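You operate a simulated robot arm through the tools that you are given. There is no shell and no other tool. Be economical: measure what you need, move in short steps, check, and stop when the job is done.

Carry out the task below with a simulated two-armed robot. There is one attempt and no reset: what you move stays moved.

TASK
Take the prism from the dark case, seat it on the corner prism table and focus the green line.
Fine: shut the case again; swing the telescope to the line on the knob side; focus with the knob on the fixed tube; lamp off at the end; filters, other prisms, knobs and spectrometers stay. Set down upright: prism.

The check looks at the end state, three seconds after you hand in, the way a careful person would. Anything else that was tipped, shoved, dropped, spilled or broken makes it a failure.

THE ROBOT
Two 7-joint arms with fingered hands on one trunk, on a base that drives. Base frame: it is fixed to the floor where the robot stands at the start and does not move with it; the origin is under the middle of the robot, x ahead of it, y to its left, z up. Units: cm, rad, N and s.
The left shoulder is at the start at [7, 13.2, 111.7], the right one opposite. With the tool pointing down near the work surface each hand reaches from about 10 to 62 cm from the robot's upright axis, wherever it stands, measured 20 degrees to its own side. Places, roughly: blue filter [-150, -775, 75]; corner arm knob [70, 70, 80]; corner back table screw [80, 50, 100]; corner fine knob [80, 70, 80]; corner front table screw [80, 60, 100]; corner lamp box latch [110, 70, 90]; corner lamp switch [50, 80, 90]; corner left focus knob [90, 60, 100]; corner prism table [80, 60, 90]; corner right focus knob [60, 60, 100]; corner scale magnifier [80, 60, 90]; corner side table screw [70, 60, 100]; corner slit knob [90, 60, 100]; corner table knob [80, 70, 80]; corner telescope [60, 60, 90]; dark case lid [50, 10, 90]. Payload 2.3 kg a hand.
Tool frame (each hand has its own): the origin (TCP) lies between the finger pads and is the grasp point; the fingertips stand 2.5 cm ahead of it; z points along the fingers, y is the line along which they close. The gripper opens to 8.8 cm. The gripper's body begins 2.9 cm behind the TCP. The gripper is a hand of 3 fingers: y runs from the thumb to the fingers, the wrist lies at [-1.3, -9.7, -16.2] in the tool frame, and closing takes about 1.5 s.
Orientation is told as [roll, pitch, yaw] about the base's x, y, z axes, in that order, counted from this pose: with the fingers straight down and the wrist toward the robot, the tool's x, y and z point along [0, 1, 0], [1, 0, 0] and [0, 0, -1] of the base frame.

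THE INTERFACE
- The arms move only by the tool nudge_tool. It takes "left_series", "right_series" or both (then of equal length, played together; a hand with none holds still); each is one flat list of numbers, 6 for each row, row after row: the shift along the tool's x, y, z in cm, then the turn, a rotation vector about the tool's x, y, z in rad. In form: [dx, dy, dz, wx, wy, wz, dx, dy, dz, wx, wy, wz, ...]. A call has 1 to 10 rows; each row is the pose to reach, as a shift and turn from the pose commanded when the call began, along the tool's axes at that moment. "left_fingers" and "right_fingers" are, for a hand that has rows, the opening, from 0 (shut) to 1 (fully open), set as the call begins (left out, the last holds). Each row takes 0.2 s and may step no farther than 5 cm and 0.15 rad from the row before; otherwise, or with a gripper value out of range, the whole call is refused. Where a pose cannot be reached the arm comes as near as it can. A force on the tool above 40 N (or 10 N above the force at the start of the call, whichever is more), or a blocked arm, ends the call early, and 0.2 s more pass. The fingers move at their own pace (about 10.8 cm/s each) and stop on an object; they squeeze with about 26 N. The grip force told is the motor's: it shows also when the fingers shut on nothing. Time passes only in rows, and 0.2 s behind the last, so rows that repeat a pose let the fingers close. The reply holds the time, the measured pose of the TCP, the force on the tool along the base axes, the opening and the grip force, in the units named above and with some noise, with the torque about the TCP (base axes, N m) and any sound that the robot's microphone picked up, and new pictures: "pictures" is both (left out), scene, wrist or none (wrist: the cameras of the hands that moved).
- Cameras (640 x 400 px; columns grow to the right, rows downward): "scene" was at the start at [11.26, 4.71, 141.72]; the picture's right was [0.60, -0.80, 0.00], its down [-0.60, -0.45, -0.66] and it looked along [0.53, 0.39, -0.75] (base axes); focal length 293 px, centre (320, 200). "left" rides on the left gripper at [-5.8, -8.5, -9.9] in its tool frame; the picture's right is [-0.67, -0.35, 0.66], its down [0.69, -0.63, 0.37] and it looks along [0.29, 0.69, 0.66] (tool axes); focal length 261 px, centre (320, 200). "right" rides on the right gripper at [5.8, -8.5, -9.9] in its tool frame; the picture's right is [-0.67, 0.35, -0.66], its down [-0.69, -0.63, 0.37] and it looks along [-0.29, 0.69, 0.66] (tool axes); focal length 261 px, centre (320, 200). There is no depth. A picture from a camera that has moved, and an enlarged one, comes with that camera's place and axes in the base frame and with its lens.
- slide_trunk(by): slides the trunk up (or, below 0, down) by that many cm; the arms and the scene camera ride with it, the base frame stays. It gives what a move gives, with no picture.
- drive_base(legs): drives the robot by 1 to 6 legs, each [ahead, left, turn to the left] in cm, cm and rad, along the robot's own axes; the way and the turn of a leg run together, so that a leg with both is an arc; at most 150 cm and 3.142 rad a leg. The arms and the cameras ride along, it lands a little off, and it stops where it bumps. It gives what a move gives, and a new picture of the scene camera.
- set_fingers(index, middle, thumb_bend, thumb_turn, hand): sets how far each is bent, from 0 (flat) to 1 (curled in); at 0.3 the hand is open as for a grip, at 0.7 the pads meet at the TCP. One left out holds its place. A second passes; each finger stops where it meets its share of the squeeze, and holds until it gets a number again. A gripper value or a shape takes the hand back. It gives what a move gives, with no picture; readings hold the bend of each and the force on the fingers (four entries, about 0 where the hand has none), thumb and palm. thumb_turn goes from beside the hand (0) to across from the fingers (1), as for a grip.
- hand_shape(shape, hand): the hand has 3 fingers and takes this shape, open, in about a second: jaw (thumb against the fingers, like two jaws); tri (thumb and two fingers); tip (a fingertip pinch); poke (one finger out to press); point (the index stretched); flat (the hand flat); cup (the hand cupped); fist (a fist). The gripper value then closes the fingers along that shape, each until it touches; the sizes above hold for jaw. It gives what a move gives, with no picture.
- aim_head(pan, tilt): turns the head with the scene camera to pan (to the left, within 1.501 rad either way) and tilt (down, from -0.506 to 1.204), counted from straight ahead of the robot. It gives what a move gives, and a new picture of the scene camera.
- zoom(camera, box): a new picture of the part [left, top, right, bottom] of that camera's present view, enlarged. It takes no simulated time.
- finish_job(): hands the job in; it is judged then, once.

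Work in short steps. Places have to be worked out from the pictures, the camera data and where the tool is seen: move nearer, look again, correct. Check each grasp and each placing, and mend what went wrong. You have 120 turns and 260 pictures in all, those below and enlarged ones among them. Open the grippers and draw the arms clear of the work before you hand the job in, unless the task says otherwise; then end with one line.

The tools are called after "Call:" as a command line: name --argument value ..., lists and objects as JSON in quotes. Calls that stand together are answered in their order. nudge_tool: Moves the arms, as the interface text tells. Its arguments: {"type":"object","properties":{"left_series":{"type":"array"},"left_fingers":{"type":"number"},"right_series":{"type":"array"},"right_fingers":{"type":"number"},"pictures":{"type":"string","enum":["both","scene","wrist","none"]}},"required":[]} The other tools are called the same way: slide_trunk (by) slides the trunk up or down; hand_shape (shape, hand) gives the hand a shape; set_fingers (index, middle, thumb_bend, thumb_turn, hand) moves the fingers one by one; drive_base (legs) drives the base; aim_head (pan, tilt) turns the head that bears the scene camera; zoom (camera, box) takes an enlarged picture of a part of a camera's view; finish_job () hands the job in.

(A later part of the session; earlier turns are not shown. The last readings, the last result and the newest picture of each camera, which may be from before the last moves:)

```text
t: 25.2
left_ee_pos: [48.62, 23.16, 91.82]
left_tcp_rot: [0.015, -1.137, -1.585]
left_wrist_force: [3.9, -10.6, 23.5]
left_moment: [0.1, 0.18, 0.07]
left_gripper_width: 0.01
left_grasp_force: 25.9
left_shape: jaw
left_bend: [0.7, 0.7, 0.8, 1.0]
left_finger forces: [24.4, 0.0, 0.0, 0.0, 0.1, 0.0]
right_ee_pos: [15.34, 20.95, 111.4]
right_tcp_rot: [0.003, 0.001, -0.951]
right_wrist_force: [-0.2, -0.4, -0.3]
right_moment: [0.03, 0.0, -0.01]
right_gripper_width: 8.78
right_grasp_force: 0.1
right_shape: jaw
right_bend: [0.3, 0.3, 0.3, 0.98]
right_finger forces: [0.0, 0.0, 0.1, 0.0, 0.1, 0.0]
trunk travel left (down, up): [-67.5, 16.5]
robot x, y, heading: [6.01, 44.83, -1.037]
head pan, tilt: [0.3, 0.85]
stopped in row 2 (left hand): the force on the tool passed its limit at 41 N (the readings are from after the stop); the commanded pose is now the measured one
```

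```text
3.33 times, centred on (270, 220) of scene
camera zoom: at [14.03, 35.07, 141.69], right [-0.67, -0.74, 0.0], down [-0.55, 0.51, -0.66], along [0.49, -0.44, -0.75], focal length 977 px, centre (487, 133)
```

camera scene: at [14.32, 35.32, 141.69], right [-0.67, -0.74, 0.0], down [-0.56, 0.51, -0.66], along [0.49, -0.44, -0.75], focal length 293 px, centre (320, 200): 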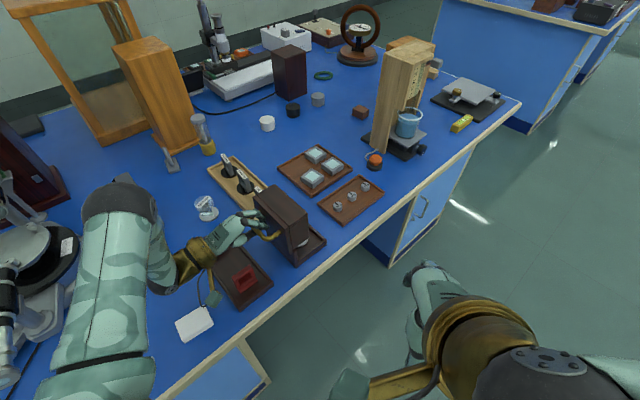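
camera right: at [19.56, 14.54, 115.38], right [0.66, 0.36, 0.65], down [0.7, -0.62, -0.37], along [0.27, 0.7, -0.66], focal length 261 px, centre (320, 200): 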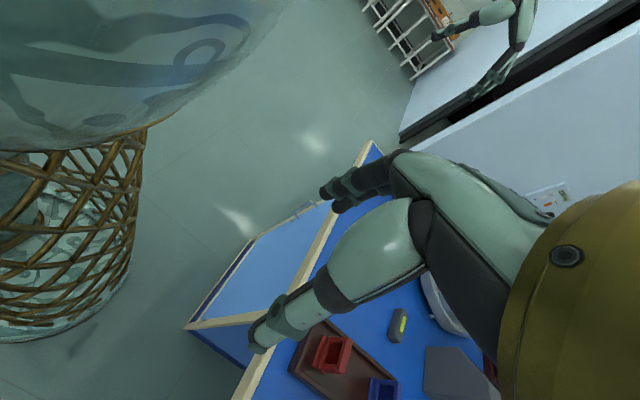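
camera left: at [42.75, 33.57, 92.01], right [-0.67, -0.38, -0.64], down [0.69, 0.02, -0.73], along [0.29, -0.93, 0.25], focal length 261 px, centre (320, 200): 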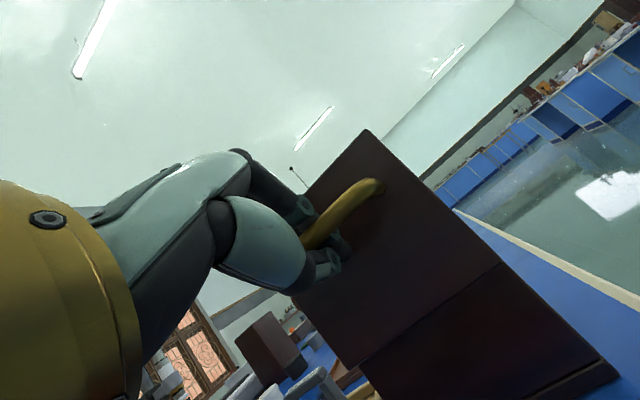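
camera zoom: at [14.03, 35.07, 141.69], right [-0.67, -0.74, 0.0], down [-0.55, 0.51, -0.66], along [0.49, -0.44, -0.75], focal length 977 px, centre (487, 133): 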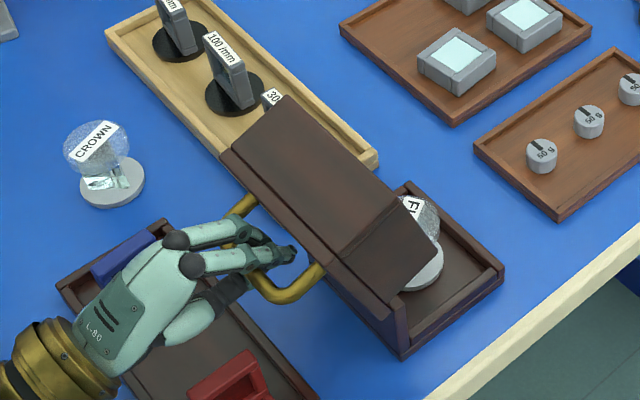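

That is the lid's stop. I back off a little and open the fingers in place.

Call:
nudge_tool --left_series '[0, 0.7, 0.1, 0, 0, 0]' --pictures "none"

Call:
nudge_tool --left_series '[0, 0, 0, 0, 0, 0, 0, 0, 0, 0, 0, 0, 0, 0, 0, 0, 0, 0, 0, 0, 0, 0, 0, 0]' --left_fingers 0.6 --pictures "wrist"

Call:
zoom --camera "scene" --box '[200, 160, 340, 280]'

```text
t: 25.6
left_ee_pos: [48.59, 22.96, 91.92]
left_tcp_rot: [0.007, -1.128, -1.575]
left_wrist_force: [0.7, -6.4, 10.0]
left_moment: [0.03, 0.1, 0.05]
left_gripper_width: 0.0
left_grasp_force: 25.9
left_shape: jaw
left_bend: [0.7, 0.7, 0.8, 1.0]
left_finger forces: [10.5, 0.0, 0.0, 0.1, 0.0, 0.1]
right_ee_pos: [15.43, 20.94, 111.34]
right_tcp_rot: [0.001, 0.0, -0.949]
right_wrist_force: [-0.2, -0.5, 0.5]
right_moment: [-0.01, 0.0, -0.01]
right_gripper_width: 8.78
right_grasp_force: 0.1
right_shape: jaw
right_bend: [0.3, 0.3, 0.3, 0.98]
right_finger forces: [0.0, 0.1, 0.1, 0.0, 0.1, 0.0]
trunk travel left (down, up): [-67.5, 16.5]
robot x, y, heading: [5.86, 44.41, -1.034]
head pan, tilt: [0.3, 0.85]
```

```text
t: 26.6
left_ee_pos: [48.75, 23.17, 91.95]
left_tcp_rot: [0.006, -1.13, -1.574]
left_wrist_force: [-0.1, 0.3, 0.1]
left_moment: [-0.03, 0.01, 0.01]
left_gripper_width: 5.26
left_grasp_force: 0.1
left_shape: jaw
left_bend: [0.29, 0.41, 0.65, 1.0]
left_finger forces: [0.1, 0.1, 0.1, 0.0, 0.1, 0.0]
right_ee_pos: [15.71, 21.06, 111.48]
right_tcp_rot: [0.0, 0.001, -0.95]
right_wrist_force: [-0.8, 0.4, 0.0]
right_moment: [0.01, -0.03, -0.02]
right_gripper_width: 8.77
right_grasp_force: 0.0
right_shape: jaw
right_bend: [0.3, 0.3, 0.3, 0.98]
right_finger forces: [0.0, 0.0, 0.0, 0.1, 0.0, 0.1]
trunk travel left (down, up): [-67.5, 16.5]
robot x, y, heading: [6.14, 44.78, -1.041]
head pan, tilt: [0.3, 0.85]
camera left: at [42.83, 35.69, 88.62], right [-0.67, -0.44, -0.6], down [0.69, -0.06, -0.72], along [0.29, -0.89, 0.35], focal length 261 px, centre (320, 200)
```

left: 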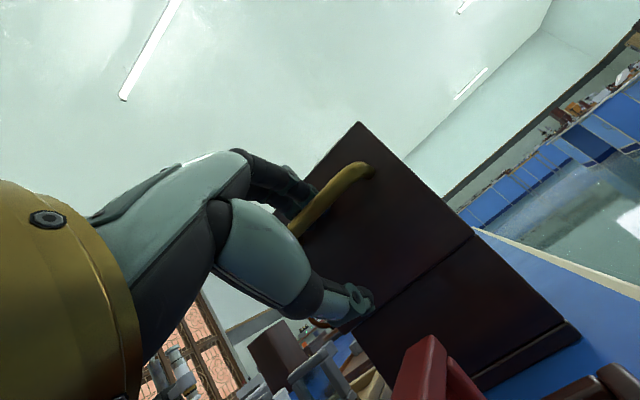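

```text
3.33 times, centred on (270, 220) of scene
camera zoom: at [14.34, 35.31, 141.69], right [-0.67, -0.74, 0.0], down [-0.56, 0.51, -0.66], along [0.49, -0.44, -0.75], focal length 977 px, centre (487, 133)
```

zoom: 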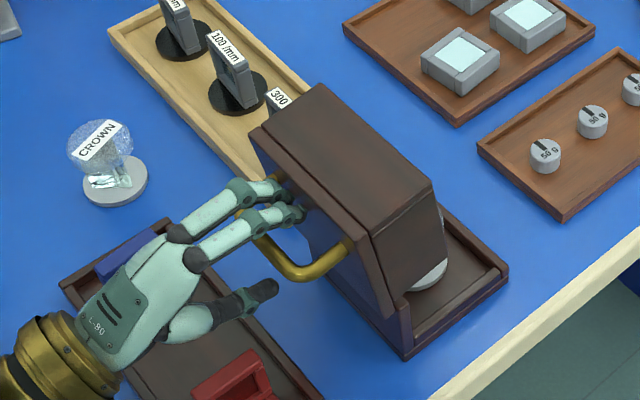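

The lid eased back a little with the opening fingers. To see whether it holds by itself, I move the fingers slightly away from the bar (up).

Call:
nudge_tool --left_series '[0, 0.5, 0, 0, 0, 0, 0, 1.0, 0, 0, 0, 0, 0, 1.0, 0, 0, 0, 0]' --pictures "none"

Call:
zoom --camera "scene" --box '[200, 160, 340, 280]'

```text
t: 27.4
left_ee_pos: [48.78, 22.62, 92.85]
left_tcp_rot: [0.006, -1.13, -1.575]
left_wrist_force: [0.0, 0.7, -0.5]
left_moment: [0.01, -0.01, -0.06]
left_gripper_width: 5.26
left_grasp_force: 0.0
left_shape: jaw
left_bend: [0.29, 0.41, 0.65, 1.0]
left_finger forces: [0.0, 0.1, 0.0, 0.0, 0.0, 0.1]
right_ee_pos: [15.58, 20.93, 111.49]
right_tcp_rot: [-0.001, -0.001, -0.949]
right_wrist_force: [1.0, 0.6, 0.1]
right_moment: [0.01, 0.04, 0.01]
right_gripper_width: 8.79
right_grasp_force: 0.1
right_shape: jaw
right_bend: [0.3, 0.3, 0.3, 0.98]
right_finger forces: [0.0, 0.0, 0.1, 0.0, 0.0, 0.0]
trunk travel left (down, up): [-67.5, 16.5]
robot x, y, heading: [6.15, 44.97, -1.04]
head pan, tilt: [0.3, 0.85]
```

```text
3.33 times, centred on (270, 220) of scene
camera zoom: at [14.32, 35.28, 141.69], right [-0.67, -0.74, 0.0], down [-0.56, 0.51, -0.66], along [0.49, -0.44, -0.75], focal length 977 px, centre (487, 133)
```

zoom: 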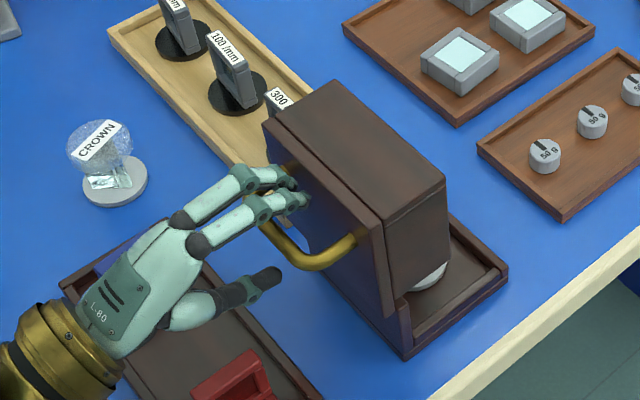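

The lid follows the fingers, so it is on the closing side of balance. I press the bar back down toward the stop and then slide the fingers straight out.

Call:
nudge_tool --left_series '[0, -0.8, 0, 0, 0, 0, 0, -1.6, 0, 0, 0, 0, 0, -2.4, 0, 0, 0, 0, 0, -3.0, 0, 0, 0, 0]' --pictures "none"

Call:
zoom --camera "scene" --box '[200, 160, 340, 280]'

```text
t: 28.4
left_ee_pos: [48.64, 23.87, 90.24]
left_tcp_rot: [0.005, -1.131, -1.574]
left_wrist_force: [-0.8, 0.6, 0.7]
left_moment: [0.01, 0.0, 0.01]
left_gripper_width: 5.21
left_grasp_force: 0.0
left_shape: jaw
left_bend: [0.29, 0.41, 0.65, 1.0]
left_finger forces: [0.3, 0.0, 0.0, 0.0, 0.1, 0.0]
right_ee_pos: [15.54, 20.98, 111.35]
right_tcp_rot: [0.0, 0.0, -0.949]
right_wrist_force: [-0.8, -0.4, 0.5]
right_moment: [-0.01, 0.02, 0.02]
right_gripper_width: 8.79
right_grasp_force: 0.1
right_shape: jaw
right_bend: [0.3, 0.3, 0.3, 0.98]
right_finger forces: [0.1, 0.1, 0.0, 0.0, 0.0, 0.0]
trunk travel left (down, up): [-67.5, 16.5]
robot x, y, heading: [5.6, 44.83, -1.035]
head pan, tilt: [0.3, 0.85]
```

```text
3.33 times, centred on (270, 220) of scene
camera zoom: at [14.32, 35.3, 141.69], right [-0.67, -0.74, 0.0], down [-0.56, 0.51, -0.66], along [0.49, -0.44, -0.75], focal length 977 px, centre (487, 133)
```

zoom: 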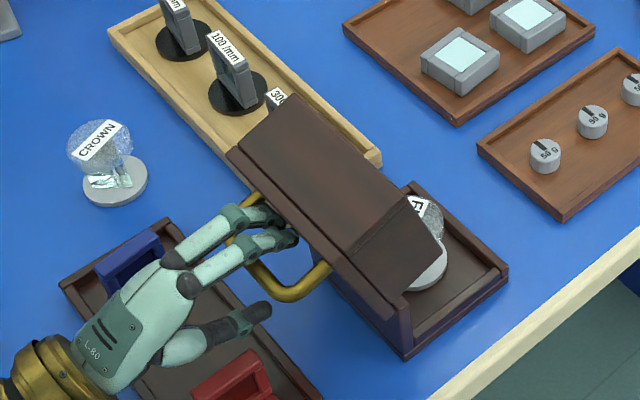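

It is close to the stop again. I press slightly more, then slide the fingers straight back out.

Call:
nudge_tool --left_series '[0, -0.3, 0, 0, 0, 0, 0, -0.5, -0.6, 0, 0, 0, 0, -0.5, -1.6, 0, 0, 0, 0, -0.5, -3.0, 0, 0, 0, 0, -0.4, -5.5, 0, 0, 0]' --pictures "none"

Call:
zoom --camera "scene" --box '[200, 160, 340, 280]'

```text
t: 29.6
left_ee_pos: [48.77, 29.24, 92.23]
left_tcp_rot: [0.003, -1.131, -1.573]
left_wrist_force: [0.1, 0.7, -0.5]
left_moment: [0.0, -0.05, 0.01]
left_gripper_width: 5.3
left_grasp_force: 0.0
left_shape: jaw
left_bend: [0.29, 0.4, 0.65, 1.0]
left_finger forces: [0.0, 0.0, 0.1, 0.1, 0.0, 0.0]
right_ee_pos: [15.71, 21.19, 111.44]
right_tcp_rot: [-0.003, -0.003, -0.95]
right_wrist_force: [0.2, 0.7, -0.2]
right_moment: [0.02, 0.02, -0.01]
right_gripper_width: 8.79
right_grasp_force: 0.0
right_shape: jaw
right_bend: [0.3, 0.3, 0.3, 0.98]
right_finger forces: [0.0, 0.0, 0.0, 0.0, 0.0, 0.0]
trunk travel left (down, up): [-67.5, 16.5]
robot x, y, heading: [5.96, 45.05, -1.04]
head pan, tilt: [0.3, 0.85]
```

```text
3.33 times, centred on (270, 220) of scene
camera zoom: at [14.34, 35.55, 141.7], right [-0.67, -0.74, 0.0], down [-0.56, 0.5, -0.66], along [0.49, -0.45, -0.75], focal length 977 px, centre (487, 133)
```

zoom: 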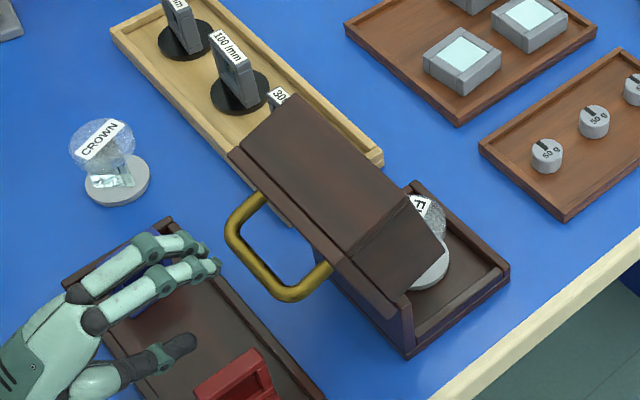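

The lid stays open. Now I raise the left hand clear and return it to straight-down near the robot.

Call:
nudge_tool --left_series '[0, 3, -3, 0, 0, 0, 0, 7, -5, 0.15, 0, 0, 0, 11, -7, 0.3, 0, 0, 0, 15, -8, 0.45, 0, 0, 0, 17, -8, 0.6, 0, 0, 0, 18, -8, 0.75, 0, 0, 0, 18, -8, 0.9, 0, 0, 0, 18, -8, 1.05, 0, 0, 0, 18, -8, 1.13, 0, 0]' --left_fingers 1 --pictures "both"

```text
t: 31.6
left_ee_pos: [48.73, 28.64, 112.05]
left_tcp_rot: [0.004, 0.002, -1.568]
left_wrist_force: [0.1, 0.6, -0.2]
left_moment: [0.01, 0.0, 0.0]
left_gripper_width: 8.75
left_grasp_force: 0.0
left_shape: jaw
left_bend: [0.3, 0.3, 0.3, 0.98]
left_finger forces: [0.1, 0.0, 0.0, 0.0, 0.1, 0.0]
right_ee_pos: [15.56, 21.01, 111.4]
right_tcp_rot: [0.001, -0.001, -0.949]
right_wrist_force: [-0.3, -0.6, 0.2]
right_moment: [-0.04, -0.01, 0.01]
right_gripper_width: 8.81
right_grasp_force: 0.1
right_shape: jaw
right_bend: [0.3, 0.3, 0.3, 0.98]
right_finger forces: [0.0, 0.1, 0.0, 0.0, 0.0, 0.0]
trunk travel left (down, up): [-67.5, 16.5]
robot x, y, heading: [5.78, 44.5, -1.034]
head pan, tilt: [0.3, 0.85]
camera scene: at [14.3, 35.24, 141.69], right [-0.67, -0.74, 0.0], down [-0.56, 0.51, -0.66], along [0.49, -0.44, -0.75], focal length 293 px, centre (320, 200)
camera left: at [42.72, 37.04, 121.99], right [-0.67, 0.35, -0.66], down [0.69, 0.63, -0.36], along [0.29, -0.69, -0.66], focal length 261 px, centre (320, 200)
```

scene: 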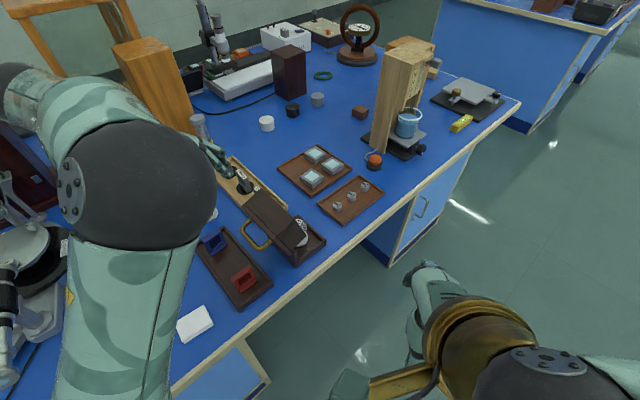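
left: 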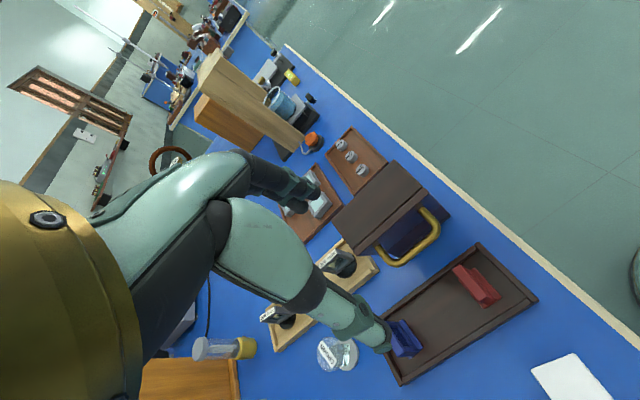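

I pull the left hand in, turn the robot back to face the table and shift right so the right hand can reach the case.

Call:
nudge_tool --left_series '[-3, -2, 0, 0, 0, -0.13, -6, -4, 0, 0, 0, -0.26, -9, -6, 0, 0, 0, -0.39, -11, -8, 0, 0, 0, -0.53]' --pictures "none"

Call:
drive_base --legs '[[0, 0, 1.037], [0, -33, 0]]'

Call:
aim_head --pan 0.1 --tilt 0.95

```text
t: 32.6
left_ee_pos: [42.97, 39.75, 107.63]
left_tcp_rot: [0.001, -0.002, -1.039]
left_wrist_force: [0.3, -0.2, -0.2]
left_moment: [-0.01, -0.02, -0.03]
left_gripper_width: 8.76
left_grasp_force: 0.1
left_shape: jaw
left_bend: [0.3, 0.3, 0.3, 0.98]
left_finger forces: [0.0, 0.0, 0.0, 0.0, 0.0, 0.0]
left hand out of reach, approached as far as the arm can: row 2, 3, 4
right_ee_pos: [15.59, 21.0, 111.39]
right_tcp_rot: [0.0, -0.003, -0.947]
right_wrist_force: [0.0, 0.7, 0.3]
right_moment: [0.01, -0.01, -0.01]
right_gripper_width: 8.77
right_grasp_force: 0.0
right_shape: jaw
right_bend: [0.3, 0.3, 0.3, 0.98]
right_finger forces: [0.1, 0.0, 0.0, 0.0, 0.0, 0.0]
trunk travel left (down, up): [-67.5, 16.5]
robot x, y, heading: [5.85, 44.85, -1.039]
head pan, tilt: [0.3, 0.85]
```

```text
t: 37.4
left_ee_pos: [29.28, 40.92, 107.38]
left_tcp_rot: [-0.003, -0.002, -0.005]
left_wrist_force: [-0.2, -0.1, 0.0]
left_moment: [-0.01, 0.01, 0.0]
left_gripper_width: 8.78
left_grasp_force: 0.0
left_shape: jaw
left_bend: [0.3, 0.3, 0.3, 0.98]
left_finger forces: [0.0, 0.1, 0.0, 0.0, 0.0, 0.0]
right_ee_pos: [31.07, 7.85, 111.46]
right_tcp_rot: [-0.003, 0.001, 0.088]
right_wrist_force: [0.1, 0.6, -0.9]
right_moment: [-0.02, -0.03, 0.0]
right_gripper_width: 8.77
right_grasp_force: 0.2
right_shape: jaw
right_bend: [0.3, 0.3, 0.3, 0.98]
right_finger forces: [0.1, 0.1, 0.1, 0.0, 0.0, 0.1]
trunk travel left (down, up): [-67.5, 16.5]
robot x, y, heading: [5.87, 11.62, -0.001]
head pan, tilt: [0.3, 0.85]
camera scene: at [18.33, 14.08, 141.69], right [0.29, -0.96, 0.0], down [-0.72, -0.22, -0.66], along [0.63, 0.19, -0.75], focal length 293 px, centre (320, 200)
```

scene: 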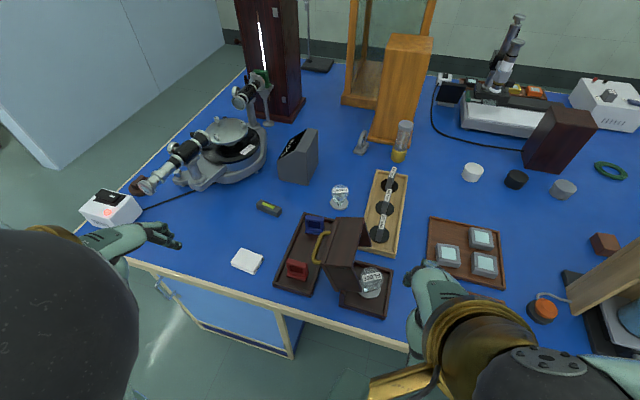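

```text
t: 38.1
left_ee_pos: [29.22, 40.61, 107.43]
left_tcp_rot: [0.0, -0.001, -0.005]
left_wrist_force: [0.4, 0.5, 0.0]
left_moment: [0.0, 0.01, 0.0]
left_gripper_width: 8.76
left_grasp_force: 0.0
left_shape: jaw
left_bend: [0.3, 0.3, 0.3, 0.98]
left_finger forces: [0.1, 0.0, 0.1, 0.1, 0.0, 0.0]
right_ee_pos: [31.19, 7.64, 111.31]
right_tcp_rot: [0.0, 0.002, 0.087]
right_wrist_force: [-0.4, 0.6, 0.2]
right_moment: [0.0, 0.0, 0.02]
right_gripper_width: 8.82
right_grasp_force: 0.0
right_shape: jaw
right_bend: [0.3, 0.3, 0.3, 0.98]
right_finger forces: [0.1, 0.0, 0.0, 0.0, 0.0, 0.0]
trunk travel left (down, up): [-67.5, 16.5]
robot x, y, heading: [5.75, 11.6, 0.0]
head pan, tilt: [0.099, 0.949]
camera scene: at [18.09, 12.28, 140.94], right [0.1, -1.0, 0.0], down [-0.81, -0.08, -0.58], along [0.58, 0.06, -0.81], focal length 293 px, centre (320, 200)
```

scene: 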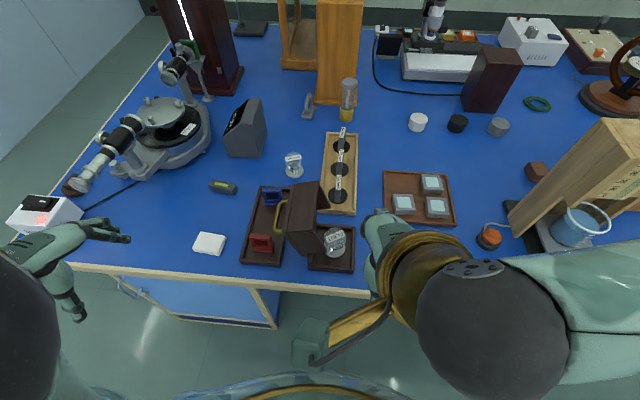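

Good view of the prism in the open case, so I zoom.

Call:
zoom --camera "scene" --box '[270, 170, 370, 280]'

Call:
zoom --camera "right" --box '[0, 0, 640, 400]'

Call:
zoom --camera "scene" --box '[60, 10, 280, 210]'

```text
3.64 times, centred on (320, 225) of scene
camera zoom: at [18.09, 12.28, 140.94], right [0.1, -1.0, 0.0], down [-0.81, -0.08, -0.58], along [0.58, 0.06, -0.81], focal length 1066 px, centre (320, 109)
```

zoom: 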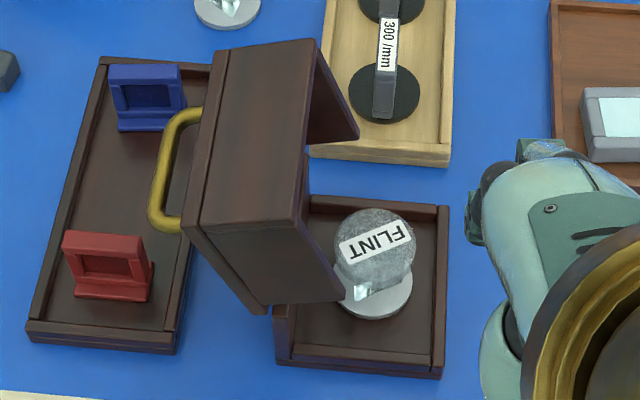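

```text
1.00 times, centred on (320, 200) of right (not enlarged: the box is as wide or as high as the picture)
camera zoom: at [22.29, 12.6, 121.44], right [0.41, -0.64, 0.66], down [-0.57, -0.74, -0.37], along [0.72, -0.22, -0.66], focal length 261 px, centre (320, 200)
```

zoom: 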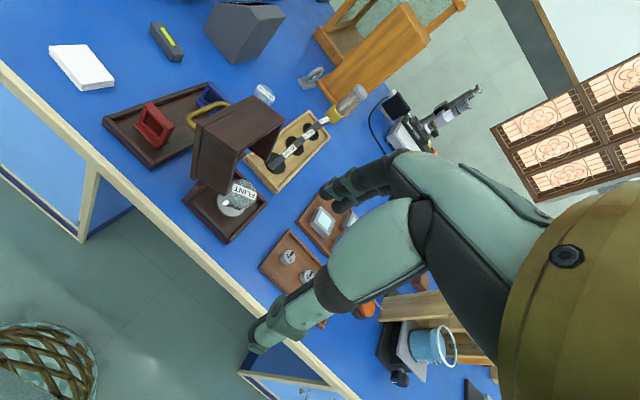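

```text
2.00 times, centred on (170, 110) of scene
camera zoom: at [18.09, 12.28, 140.94], right [0.1, -1.0, 0.0], down [-0.81, -0.08, -0.58], along [0.58, 0.06, -0.81], focal length 586 px, centre (620, 380)
```

zoom: 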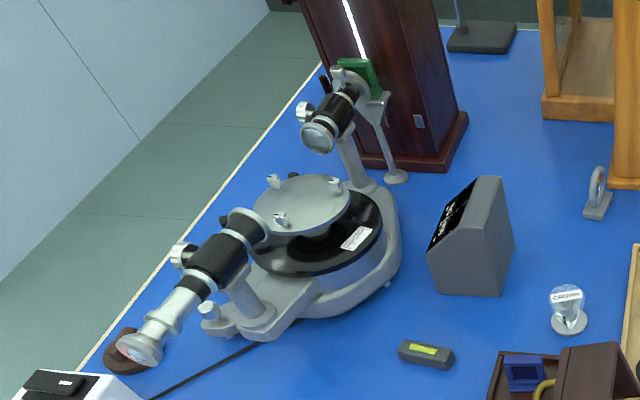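

The FLINT prism stands at about (49, 12.1), its cap is ~4.9 cm wide around z≈84, and the open lid overhangs beyond y≈13.5. I approach with the right hand at yaw 0, leaning its top toward −y (roll 0.3) with a part-open jaw.

Call:
nudge_tool --right_series '[0, 4, 1, 0, 0.06, 0.03, 0, 8, 2.5, 0, 0.12, 0.06, 0, 12, 4, 0, 0.2, 0.087, 0, 15, 5.5, 0, 0.26, 0.087, 0, 17.3, 7, 0, 0.3, 0.087, 0, 17.3, 7, 0, 0.3, 0.087]' --right_fingers 0.72 --pictures "both"

```text
t: 39.5
left_ee_pos: [29.31, 40.74, 107.59]
left_tcp_rot: [0.0, -0.002, -0.005]
left_wrist_force: [1.8, 0.0, -1.1]
left_moment: [-0.04, 0.02, 0.02]
left_gripper_width: 8.76
left_grasp_force: 0.1
left_shape: jaw
left_bend: [0.3, 0.3, 0.3, 0.98]
left_finger forces: [0.1, 0.1, 0.0, 0.1, 0.0, 0.0]
right_ee_pos: [48.41, 8.96, 104.46]
right_tcp_rot: [0.301, 0.012, 0.003]
right_wrist_force: [-0.2, 0.6, -0.2]
right_moment: [0.01, 0.03, 0.0]
right_gripper_width: 6.37
right_grasp_force: 0.1
right_shape: jaw
right_bend: [0.27, 0.36, 0.56, 0.99]
right_finger forces: [0.0, 0.0, 0.0, 0.1, 0.1, 0.0]
trunk travel left (down, up): [-67.5, 16.5]
robot x, y, heading: [5.76, 11.62, -0.005]
head pan, tilt: [0.099, 0.949]
camera scene: at [18.06, 12.32, 140.94], right [0.1, -1.0, 0.0], down [-0.81, -0.08, -0.58], along [0.58, 0.06, -0.81], focal length 293 px, centre (320, 200)
camera right: at [40.09, 11.62, 115.82], right [0.36, -0.83, 0.42], down [-0.64, -0.55, -0.54], along [0.69, -0.08, -0.72], focal length 261 px, centre (320, 200)
```

scene: 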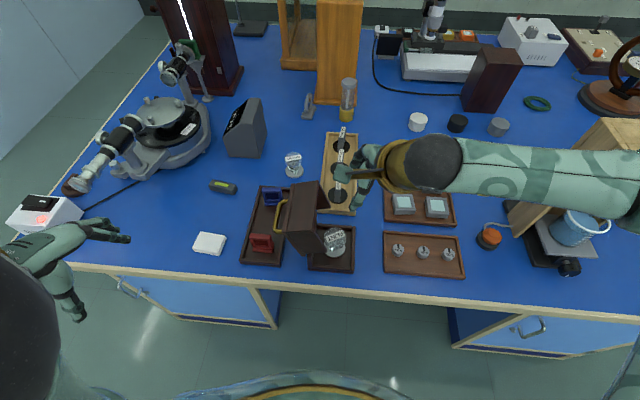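
right: 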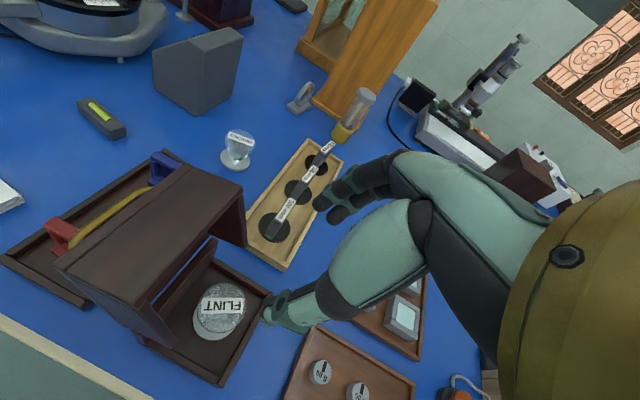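

The views agree on the cap at (48.3, 12.1). I descend partway, keeping clear of the lid panel, and look.

Call:
nudge_tool --right_series '[-1.0, 0, 4.4, 0, 0, 0, -2.0, 0, 8.8, 0, 0, 0, -3.03, 0, 13.2, 0, 0, 0]' --pictures "wrist"

Call:
zoom --camera "scene" --box '[270, 150, 390, 290]'

```text
t: 40.3
left_ee_pos: [29.33, 40.76, 107.41]
left_tcp_rot: [-0.001, 0.0, -0.006]
left_wrist_force: [0.7, -0.9, 0.2]
left_moment: [0.02, -0.01, -0.01]
left_gripper_width: 8.78
left_grasp_force: 0.1
left_shape: jaw
left_bend: [0.3, 0.3, 0.3, 0.98]
left_finger forces: [0.0, 0.0, 0.0, 0.0, 0.1, 0.0]
right_ee_pos: [48.29, 10.23, 90.79]
right_tcp_rot: [0.3, 0.014, 0.003]
right_wrist_force: [-0.3, 0.0, 0.0]
right_moment: [0.0, 0.0, 0.02]
right_gripper_width: 6.37
right_grasp_force: 0.1
right_shape: jaw
right_bend: [0.27, 0.36, 0.56, 0.99]
right_finger forces: [0.0, 0.0, 0.0, 0.1, 0.0, 0.0]
trunk travel left (down, up): [-67.5, 16.5]
robot x, y, heading: [5.94, 11.37, -0.002]
head pan, tilt: [0.099, 0.949]
camera right: at [39.89, 12.73, 102.26], right [0.36, -0.83, 0.42], down [-0.64, -0.55, -0.54], along [0.68, -0.08, -0.72], focal length 261 px, centre (320, 200)
```

right: 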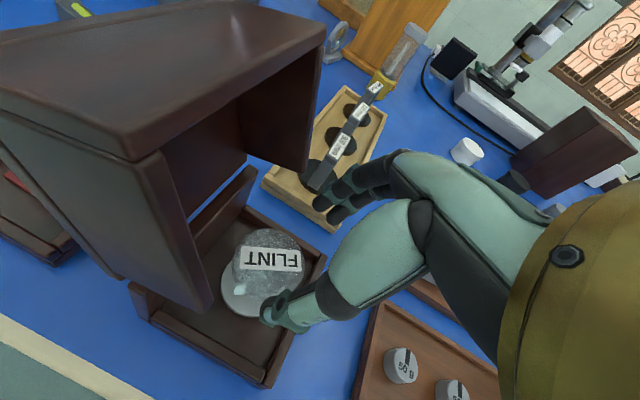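

```text
2.86 times, centred on (330, 220) of scene
camera zoom: at [18.19, 12.35, 140.93], right [0.1, -1.0, 0.0], down [-0.81, -0.08, -0.58], along [0.58, 0.06, -0.81], focal length 838 px, centre (291, 143)
```

zoom: 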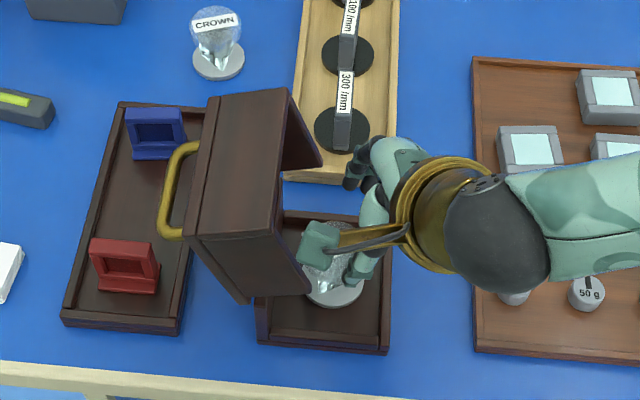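

The jaw straddles the cap and the hand clears the lid. I lower onto the cap and close.

Call:
nudge_tool --right_series '[-0.1, 0, 2.4, 0, 0, 0, -0.2, 0.1, 4.7, 0, 0, 0, -0.3, 0.1, 6.8, 0, 0, 0]' --pictures "wrist"

Call:
zoom --camera "right" --box '[150, 150, 400, 370]'

```text
t: 41.1
left_ee_pos: [29.2, 40.66, 107.56]
left_tcp_rot: [0.001, -0.001, -0.005]
left_wrist_force: [-0.4, 0.0, 0.3]
left_moment: [0.01, 0.0, -0.01]
left_gripper_width: 8.79
left_grasp_force: 0.0
left_shape: jaw
left_bend: [0.3, 0.3, 0.3, 0.98]
left_finger forces: [0.0, 0.0, 0.0, 0.0, 0.0, 0.1]
right_ee_pos: [48.31, 12.01, 84.33]
right_tcp_rot: [0.3, 0.012, 0.002]
right_wrist_force: [-1.1, 0.2, 0.5]
right_moment: [-0.01, -0.06, 0.0]
right_gripper_width: 6.32
right_grasp_force: 0.1
right_shape: jaw
right_bend: [0.27, 0.37, 0.56, 0.99]
right_finger forces: [0.0, 1.1, 0.1, 0.1, 0.0, 0.1]
trunk travel left (down, up): [-67.5, 16.5]
robot x, y, heading: [5.49, 11.64, -0.008]
head pan, tilt: [0.099, 0.949]
camera right: at [39.88, 14.51, 95.73], right [0.36, -0.83, 0.42], down [-0.63, -0.55, -0.54], along [0.69, -0.08, -0.72], focal length 261 px, centre (320, 200)
```

right: 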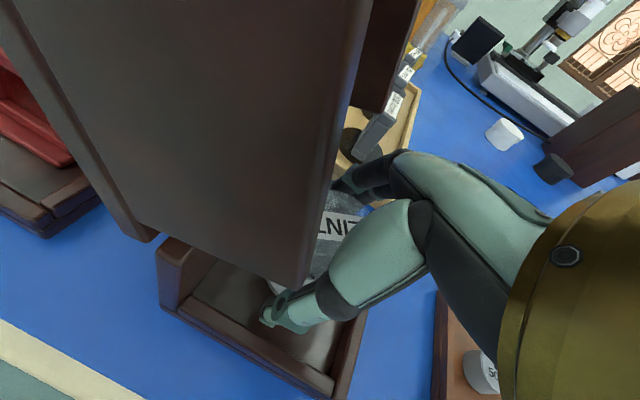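

```text
1.82 times, centred on (275, 260) of right
camera zoom: at [39.88, 14.51, 95.73], right [0.36, -0.83, 0.42], down [-0.63, -0.55, -0.54], along [0.69, -0.08, -0.72], focal length 474 px, centre (402, 91)
```

zoom: 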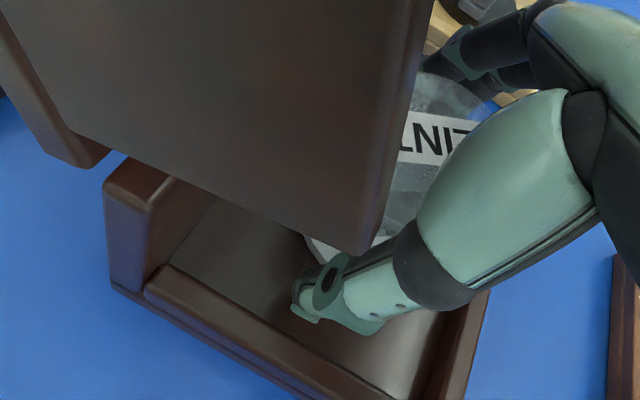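

Jaw in place with only about 1 N of contact. I close on the cap.

Call:
nudge_tool --right_series '[0, 0, 0, 0, 0, 0, 0, 0, 0, 0, 0, 0, 0, 0, 0, 0, 0, 0, 0, 0, 0, 0, 0, 0, 0, 0, 0, 0, 0, 0]' --right_fingers 0 --pictures "wrist"

```text
t: 42.3
left_ee_pos: [29.31, 40.7, 107.49]
left_tcp_rot: [0.001, 0.0, -0.004]
left_wrist_force: [-0.6, -0.6, 0.0]
left_moment: [0.0, -0.02, -0.02]
left_gripper_width: 8.77
left_grasp_force: 0.1
left_shape: jaw
left_bend: [0.3, 0.3, 0.3, 0.98]
left_finger forces: [0.0, 0.0, 0.0, 0.0, 0.0, 0.1]
right_ee_pos: [48.32, 11.93, 84.29]
right_tcp_rot: [0.3, 0.014, 0.003]
right_wrist_force: [1.2, 0.5, 0.4]
right_moment: [0.02, 0.0, 0.0]
right_gripper_width: 2.94
right_grasp_force: 25.7
right_shape: jaw
right_bend: [0.75, 0.43, 0.75, 1.0]
right_finger forces: [22.4, 10.5, 0.0, 0.1, 26.9, 0.0]
trunk travel left (down, up): [-67.5, 16.5]
robot x, y, heading: [5.93, 11.31, -0.007]
head pan, tilt: [0.099, 0.949]
camera right: at [39.96, 14.49, 95.71], right [0.36, -0.83, 0.42], down [-0.64, -0.55, -0.54], along [0.69, -0.08, -0.72], focal length 261 px, centre (320, 200)
```

right: 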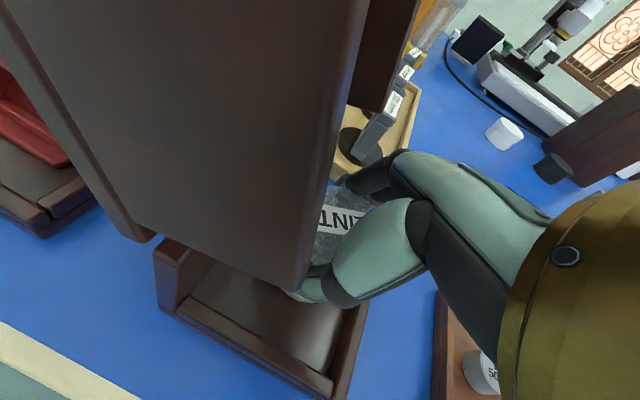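

All three fingers hold. I lift slowly along the reverse path.

Call:
nudge_tool --right_series '[0.05, 0, -1.5, 0, 0, 0, 0.1, 0, -3.5, 0, 0, 0, 0.2, 0, -5.5, 0, 0, 0, 0.3, 0, -8, 0, 0, 0]' --pictures "wrist"

Call:
zoom --camera "scene" --box '[270, 150, 390, 290]'

```text
t: 43.3
left_ee_pos: [29.22, 40.79, 107.57]
left_tcp_rot: [0.0, -0.002, -0.004]
left_wrist_force: [0.9, 0.9, -1.1]
left_moment: [0.01, 0.03, -0.02]
left_gripper_width: 8.77
left_grasp_force: 0.1
left_shape: jaw
left_bend: [0.3, 0.3, 0.3, 0.98]
left_finger forces: [0.1, 0.0, 0.0, 0.0, 0.0, 0.0]
right_ee_pos: [48.42, 9.84, 92.2]
right_tcp_rot: [0.3, 0.011, 0.001]
right_wrist_force: [-0.6, 0.0, -1.4]
right_moment: [-0.03, -0.02, -0.01]
right_gripper_width: 2.92
right_grasp_force: 26.1
right_shape: jaw
right_bend: [0.75, 0.43, 0.75, 1.0]
right_finger forces: [22.3, 10.1, 0.0, 0.0, 27.2, 0.1]
trunk travel left (down, up): [-67.5, 16.5]
robot x, y, heading: [5.97, 11.87, -0.005]
head pan, tilt: [0.099, 0.949]
camera right: at [40.04, 12.35, 103.55], right [0.35, -0.83, 0.42], down [-0.64, -0.55, -0.54], along [0.69, -0.08, -0.72], focal length 261 px, centre (320, 200)
```

right: 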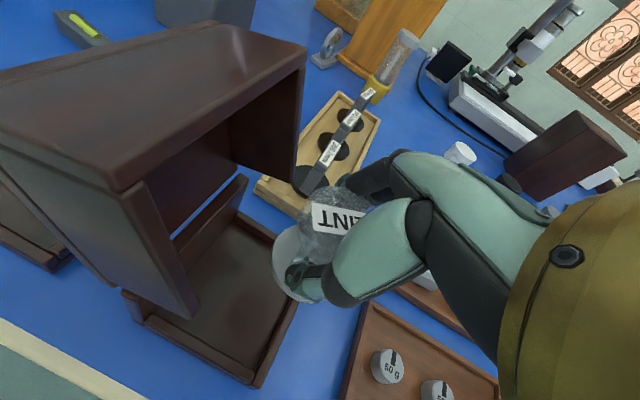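

```text
2.86 times, centred on (330, 220) of scene
camera zoom: at [18.03, 12.34, 140.94], right [0.1, -1.0, 0.0], down [-0.81, -0.08, -0.58], along [0.58, 0.06, -0.81], focal length 838 px, centre (291, 143)
```

zoom: 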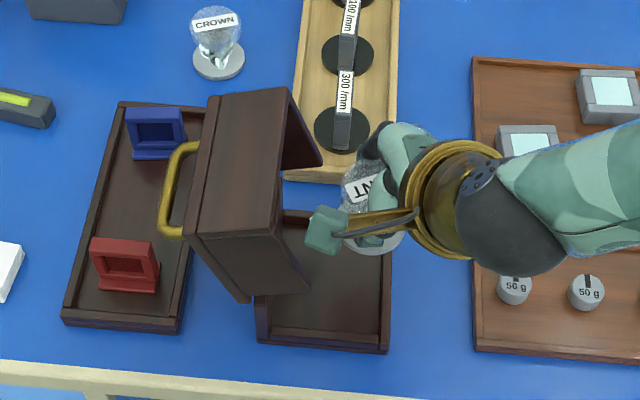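

The prism is out. I raise it well clear and draw the right hand in near the robot, levelling the hand.

Call:
nudge_tool --right_series '[0.5, 0, -4.2, 0, 0, 0, 1, 0, -8.5, 0, 0, 0, 2, -2, -12, 0, 0, 0, 2.6, -6, -14, 0, 0, 0, 3.2, -10, -16, 0, 0, 0, 3.4, -14, -17.5, 0, -0.1, 0, 3.4, -16, -17.5, 0, -0.2, 0, 3.4, -16, -17.5, 0, -0.3, 0]' --pictures "both"

```text
t: 45.1
left_ee_pos: [29.28, 40.67, 107.5]
left_tcp_rot: [0.001, -0.001, -0.006]
left_wrist_force: [-0.1, 0.3, 0.3]
left_moment: [0.02, -0.01, 0.01]
left_gripper_width: 8.77
left_grasp_force: 0.1
left_shape: jaw
left_bend: [0.3, 0.3, 0.3, 0.98]
left_finger forces: [0.1, 0.0, 0.0, 0.0, 0.0, 0.0]
right_ee_pos: [43.68, 8.27, 104.96]
right_tcp_rot: [0.287, 0.053, 0.009]
right_wrist_force: [-0.4, -0.4, -0.8]
right_moment: [0.06, 0.0, 0.0]
right_gripper_width: 2.93
right_grasp_force: 25.6
right_shape: jaw
right_bend: [0.75, 0.43, 0.75, 1.0]
right_finger forces: [22.9, 9.6, 0.0, 0.0, 27.7, 0.1]
right hand out of reach, approached as far as the arm can: row 4, 5, 6, 7, 8
trunk travel left (down, up): [-67.5, 16.5]
robot x, y, heading: [5.79, 11.76, -0.003]
head pan, tilt: [0.099, 0.949]
camera scene: at [18.15, 12.32, 140.93], right [0.1, -1.0, 0.0], down [-0.81, -0.08, -0.58], along [0.58, 0.06, -0.81], focal length 293 px, centre (320, 200)
camera right: at [35.68, 10.83, 116.67], right [0.38, -0.82, 0.42], down [-0.65, -0.56, -0.51], along [0.66, -0.08, -0.75], focal length 261 px, centre (320, 200)
```

scene: 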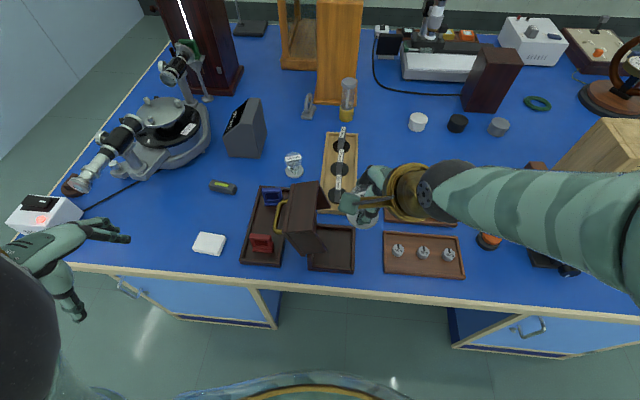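
right: 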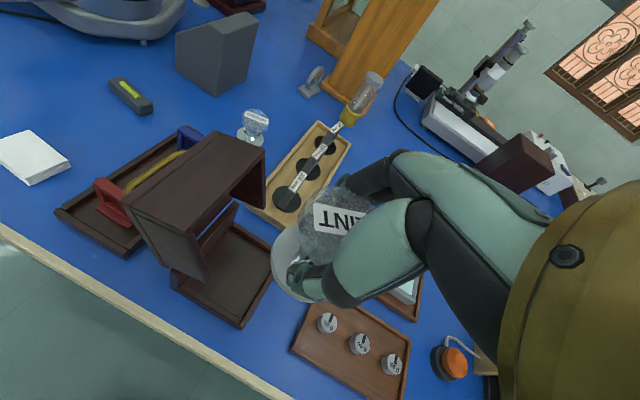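

The roll limited it. I unroll first, then pull back.

Call:
nudge_tool --right_series '[0, 0, 0, 0, -0.1, 0, 0, 0, 0, 0, -0.2, 0, 0, 0, 0, 0, -0.29, 0, 0, -4, -1, 0, -0.29, 0, 0.5, -8, -2, 0, -0.29, 0, 1, -12, -3, 0, -0.29, 0]' --pictures "wrist"

```text
t: 46.5
left_ee_pos: [29.25, 40.75, 107.56]
left_tcp_rot: [-0.001, -0.001, -0.005]
left_wrist_force: [0.4, 0.3, 0.4]
left_moment: [0.02, 0.01, -0.02]
left_gripper_width: 8.76
left_grasp_force: 0.0
left_shape: jaw
left_bend: [0.3, 0.3, 0.3, 0.98]
left_finger forces: [0.0, 0.0, 0.0, 0.0, 0.0, 0.0]
right_ee_pos: [31.42, 8.39, 108.5]
right_tcp_rot: [-0.002, 0.048, 0.012]
right_wrist_force: [-0.8, -0.2, -0.9]
right_moment: [0.01, 0.0, 0.0]
right_gripper_width: 2.95
right_grasp_force: 26.0
right_shape: jaw
right_bend: [0.75, 0.43, 0.76, 1.0]
right_finger forces: [23.4, 7.9, 0.0, 0.0, 27.8, 0.0]
trunk travel left (down, up): [-67.5, 16.5]
robot x, y, heading: [5.64, 11.64, 0.001]
head pan, tilt: [0.099, 0.949]
camera right: at [23.41, 14.12, 118.99], right [0.39, -0.67, 0.64], down [-0.64, -0.69, -0.33], along [0.66, -0.28, -0.69], focal length 261 px, centre (320, 200)
```

right: 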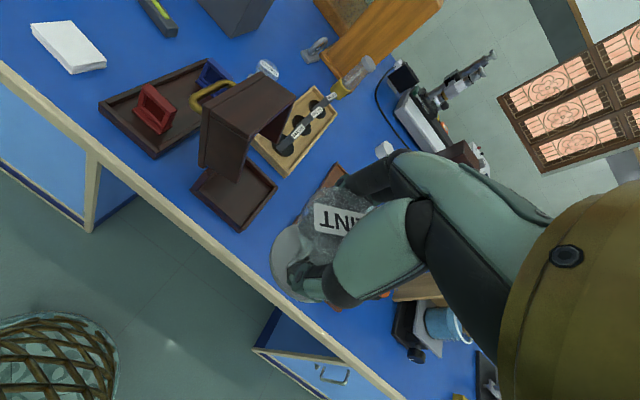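

The prism is held safely. I return to the earlier parking spot to shut the lid with the left hand.

Call:
drive_base --legs '[[0, 33.3, 0], [0, 0, -1.04]]'

Call:
aim_head --pan 0.3 --tilt 0.85

```text
t: 51.3
left_ee_pos: [42.96, 39.49, 107.53]
left_tcp_rot: [0.0, -0.001, -1.043]
left_wrist_force: [-0.6, 0.0, 0.9]
left_moment: [0.02, -0.01, 0.0]
left_gripper_width: 8.79
left_grasp_force: 0.1
left_shape: jaw
left_bend: [0.3, 0.3, 0.3, 0.98]
left_finger forces: [0.1, 0.0, 0.0, 0.0, 0.1, 0.0]
right_ee_pos: [16.33, 21.32, 108.56]
right_tcp_rot: [-0.002, 0.051, -1.025]
right_wrist_force: [0.0, 0.1, -1.8]
right_moment: [-0.01, -0.01, 0.01]
right_gripper_width: 2.94
right_grasp_force: 26.1
right_shape: jaw
right_bend: [0.75, 0.43, 0.76, 1.0]
right_finger forces: [23.6, 8.1, 0.0, 0.0, 27.9, 0.1]
trunk travel left (down, up): [-67.5, 16.5]
robot x, y, heading: [6.24, 45.2, -1.042]
head pan, tilt: [0.099, 0.949]
camera scene: at [12.86, 34.75, 140.94], right [-0.81, -0.59, 0.0], down [-0.48, 0.66, -0.58], along [0.34, -0.47, -0.81], focal length 293 px, centre (320, 200)
```

scene: 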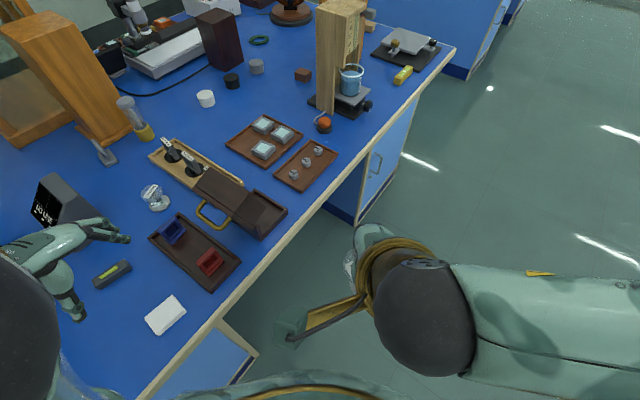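

```text
t: 52.0
left_ee_pos: [43.01, 39.61, 107.66]
left_tcp_rot: [-0.001, 0.002, -1.042]
left_wrist_force: [-0.1, 0.5, 0.4]
left_moment: [0.0, 0.0, 0.01]
left_gripper_width: 8.77
left_grasp_force: 0.1
left_shape: jaw
left_bend: [0.3, 0.3, 0.3, 0.98]
left_finger forces: [0.0, 0.1, 0.0, 0.0, 0.0, 0.1]
right_ee_pos: [16.37, 21.15, 108.47]
right_tcp_rot: [-0.002, 0.049, -1.026]
right_wrist_force: [0.2, 0.3, -0.3]
right_moment: [0.0, 0.03, 0.02]
right_gripper_width: 2.93
right_grasp_force: 25.7
right_shape: jaw
right_bend: [0.75, 0.43, 0.76, 1.0]
right_finger forces: [23.6, 8.1, 0.0, 0.0, 27.8, 0.0]
trunk travel left (down, up): [-67.5, 16.5]
robot x, y, heading: [5.84, 44.36, -1.039]
head pan, tilt: [0.3, 0.85]
camera scene: at [14.33, 35.34, 141.69], right [-0.67, -0.74, 0.0], down [-0.56, 0.51, -0.66], along [0.49, -0.44, -0.75], focal length 293 px, centre (320, 200)
```

scene: 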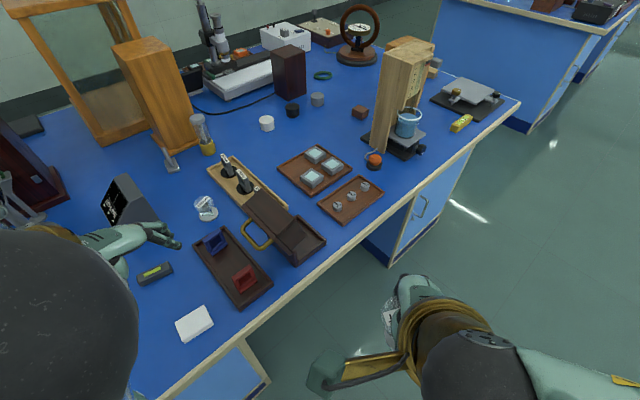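

I bring the left hand back to the pre-pose behind the handle, with the same orientation as at release.

Call:
nudge_tool --left_series '[-0.2, 4, -1.5, 0, 0, 0.13, -0.4, 8, -3, 0, 0, 0.27, -0.65, 12.4, -4.4, 0, 0, 0.4, -0.65, 12.4, -4.4, 0, 0, 0.53]' --pictures "none"

Call:
nudge_tool --left_series '[0, -0.5, 0, -0.15, 0, 0, 0, -1, 0, -0.3, 0, 0, 0, -1.5, 2, -0.45, 0, 0, 0, -2, 4, -0.6, 0, 0, 0, -2.5, 6, -0.75, 0, 0, 0, -2.5, 9, -0.9, 0, 0, 0, -2.5, 12, -1.05, 0, 0, 0, -2.5, 15, -1.13, 0, 0, 0, -2.5, 18, -1.13, 0, 0]' --pictures "wrist"

Call:
zoom --camera "scene" --box '[180, 160, 340, 290]'

```text
t: 53.0
left_ee_pos: [48.79, 28.68, 111.94]
left_tcp_rot: [0.001, -0.001, -1.573]
left_wrist_force: [-0.3, 0.5, -0.6]
left_moment: [0.04, -0.02, 0.02]
left_gripper_width: 8.79
left_grasp_force: 0.0
left_shape: jaw
left_bend: [0.3, 0.3, 0.3, 0.98]
left_finger forces: [0.0, 0.1, 0.0, 0.1, 0.1, 0.0]
right_ee_pos: [16.5, 21.08, 108.51]
right_tcp_rot: [-0.001, 0.049, -1.025]
right_wrist_force: [-0.1, 0.3, -1.3]
right_moment: [-0.04, -0.01, 0.0]
right_gripper_width: 2.95
right_grasp_force: 26.2
right_shape: jaw
right_bend: [0.75, 0.43, 0.76, 1.0]
right_finger forces: [23.6, 8.3, 0.1, 0.1, 27.8, 0.0]
trunk travel left (down, up): [-67.5, 16.5]
robot x, y, heading: [6.06, 44.82, -1.041]
head pan, tilt: [0.3, 0.85]
```

```text
t: 55.0
left_ee_pos: [48.71, 31.08, 93.89]
left_tcp_rot: [0.005, -1.132, -1.574]
left_wrist_force: [-0.5, -0.1, 0.4]
left_moment: [0.02, 0.01, -0.01]
left_gripper_width: 8.75
left_grasp_force: 0.1
left_shape: jaw
left_bend: [0.3, 0.3, 0.3, 0.98]
left_finger forces: [0.1, 0.0, 0.0, 0.0, 0.0, 0.0]
right_ee_pos: [16.53, 21.2, 108.53]
right_tcp_rot: [-0.001, 0.05, -1.026]
right_wrist_force: [-0.2, -1.0, -1.6]
right_moment: [0.01, 0.02, 0.0]
right_gripper_width: 2.95
right_grasp_force: 26.3
right_shape: jaw
right_bend: [0.75, 0.43, 0.76, 1.0]
right_finger forces: [23.6, 8.5, 0.0, 0.0, 27.8, 0.0]
trunk travel left (down, up): [-67.5, 16.5]
robot x, y, heading: [6.24, 44.82, -1.044]
head pan, tilt: [0.3, 0.85]
camera left: at [42.93, 43.74, 90.38], right [-0.67, -0.45, -0.6], down [0.69, -0.06, -0.72], along [0.29, -0.89, 0.35], focal length 261 px, centre (320, 200)
```

left: 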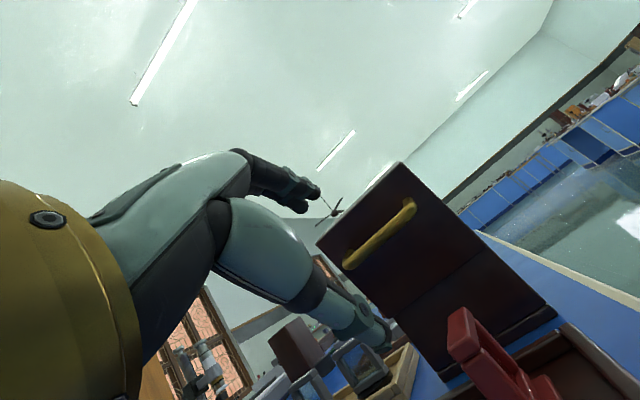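

```text
3.08 times, centred on (260, 225) of scene
camera zoom: at [14.41, 35.35, 141.69], right [-0.67, -0.74, 0.0], down [-0.56, 0.51, -0.66], along [0.49, -0.44, -0.75], focal length 902 px, centre (505, 123)
```

zoom: 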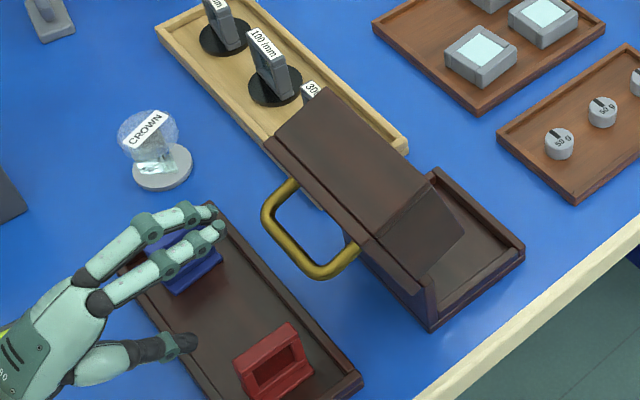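

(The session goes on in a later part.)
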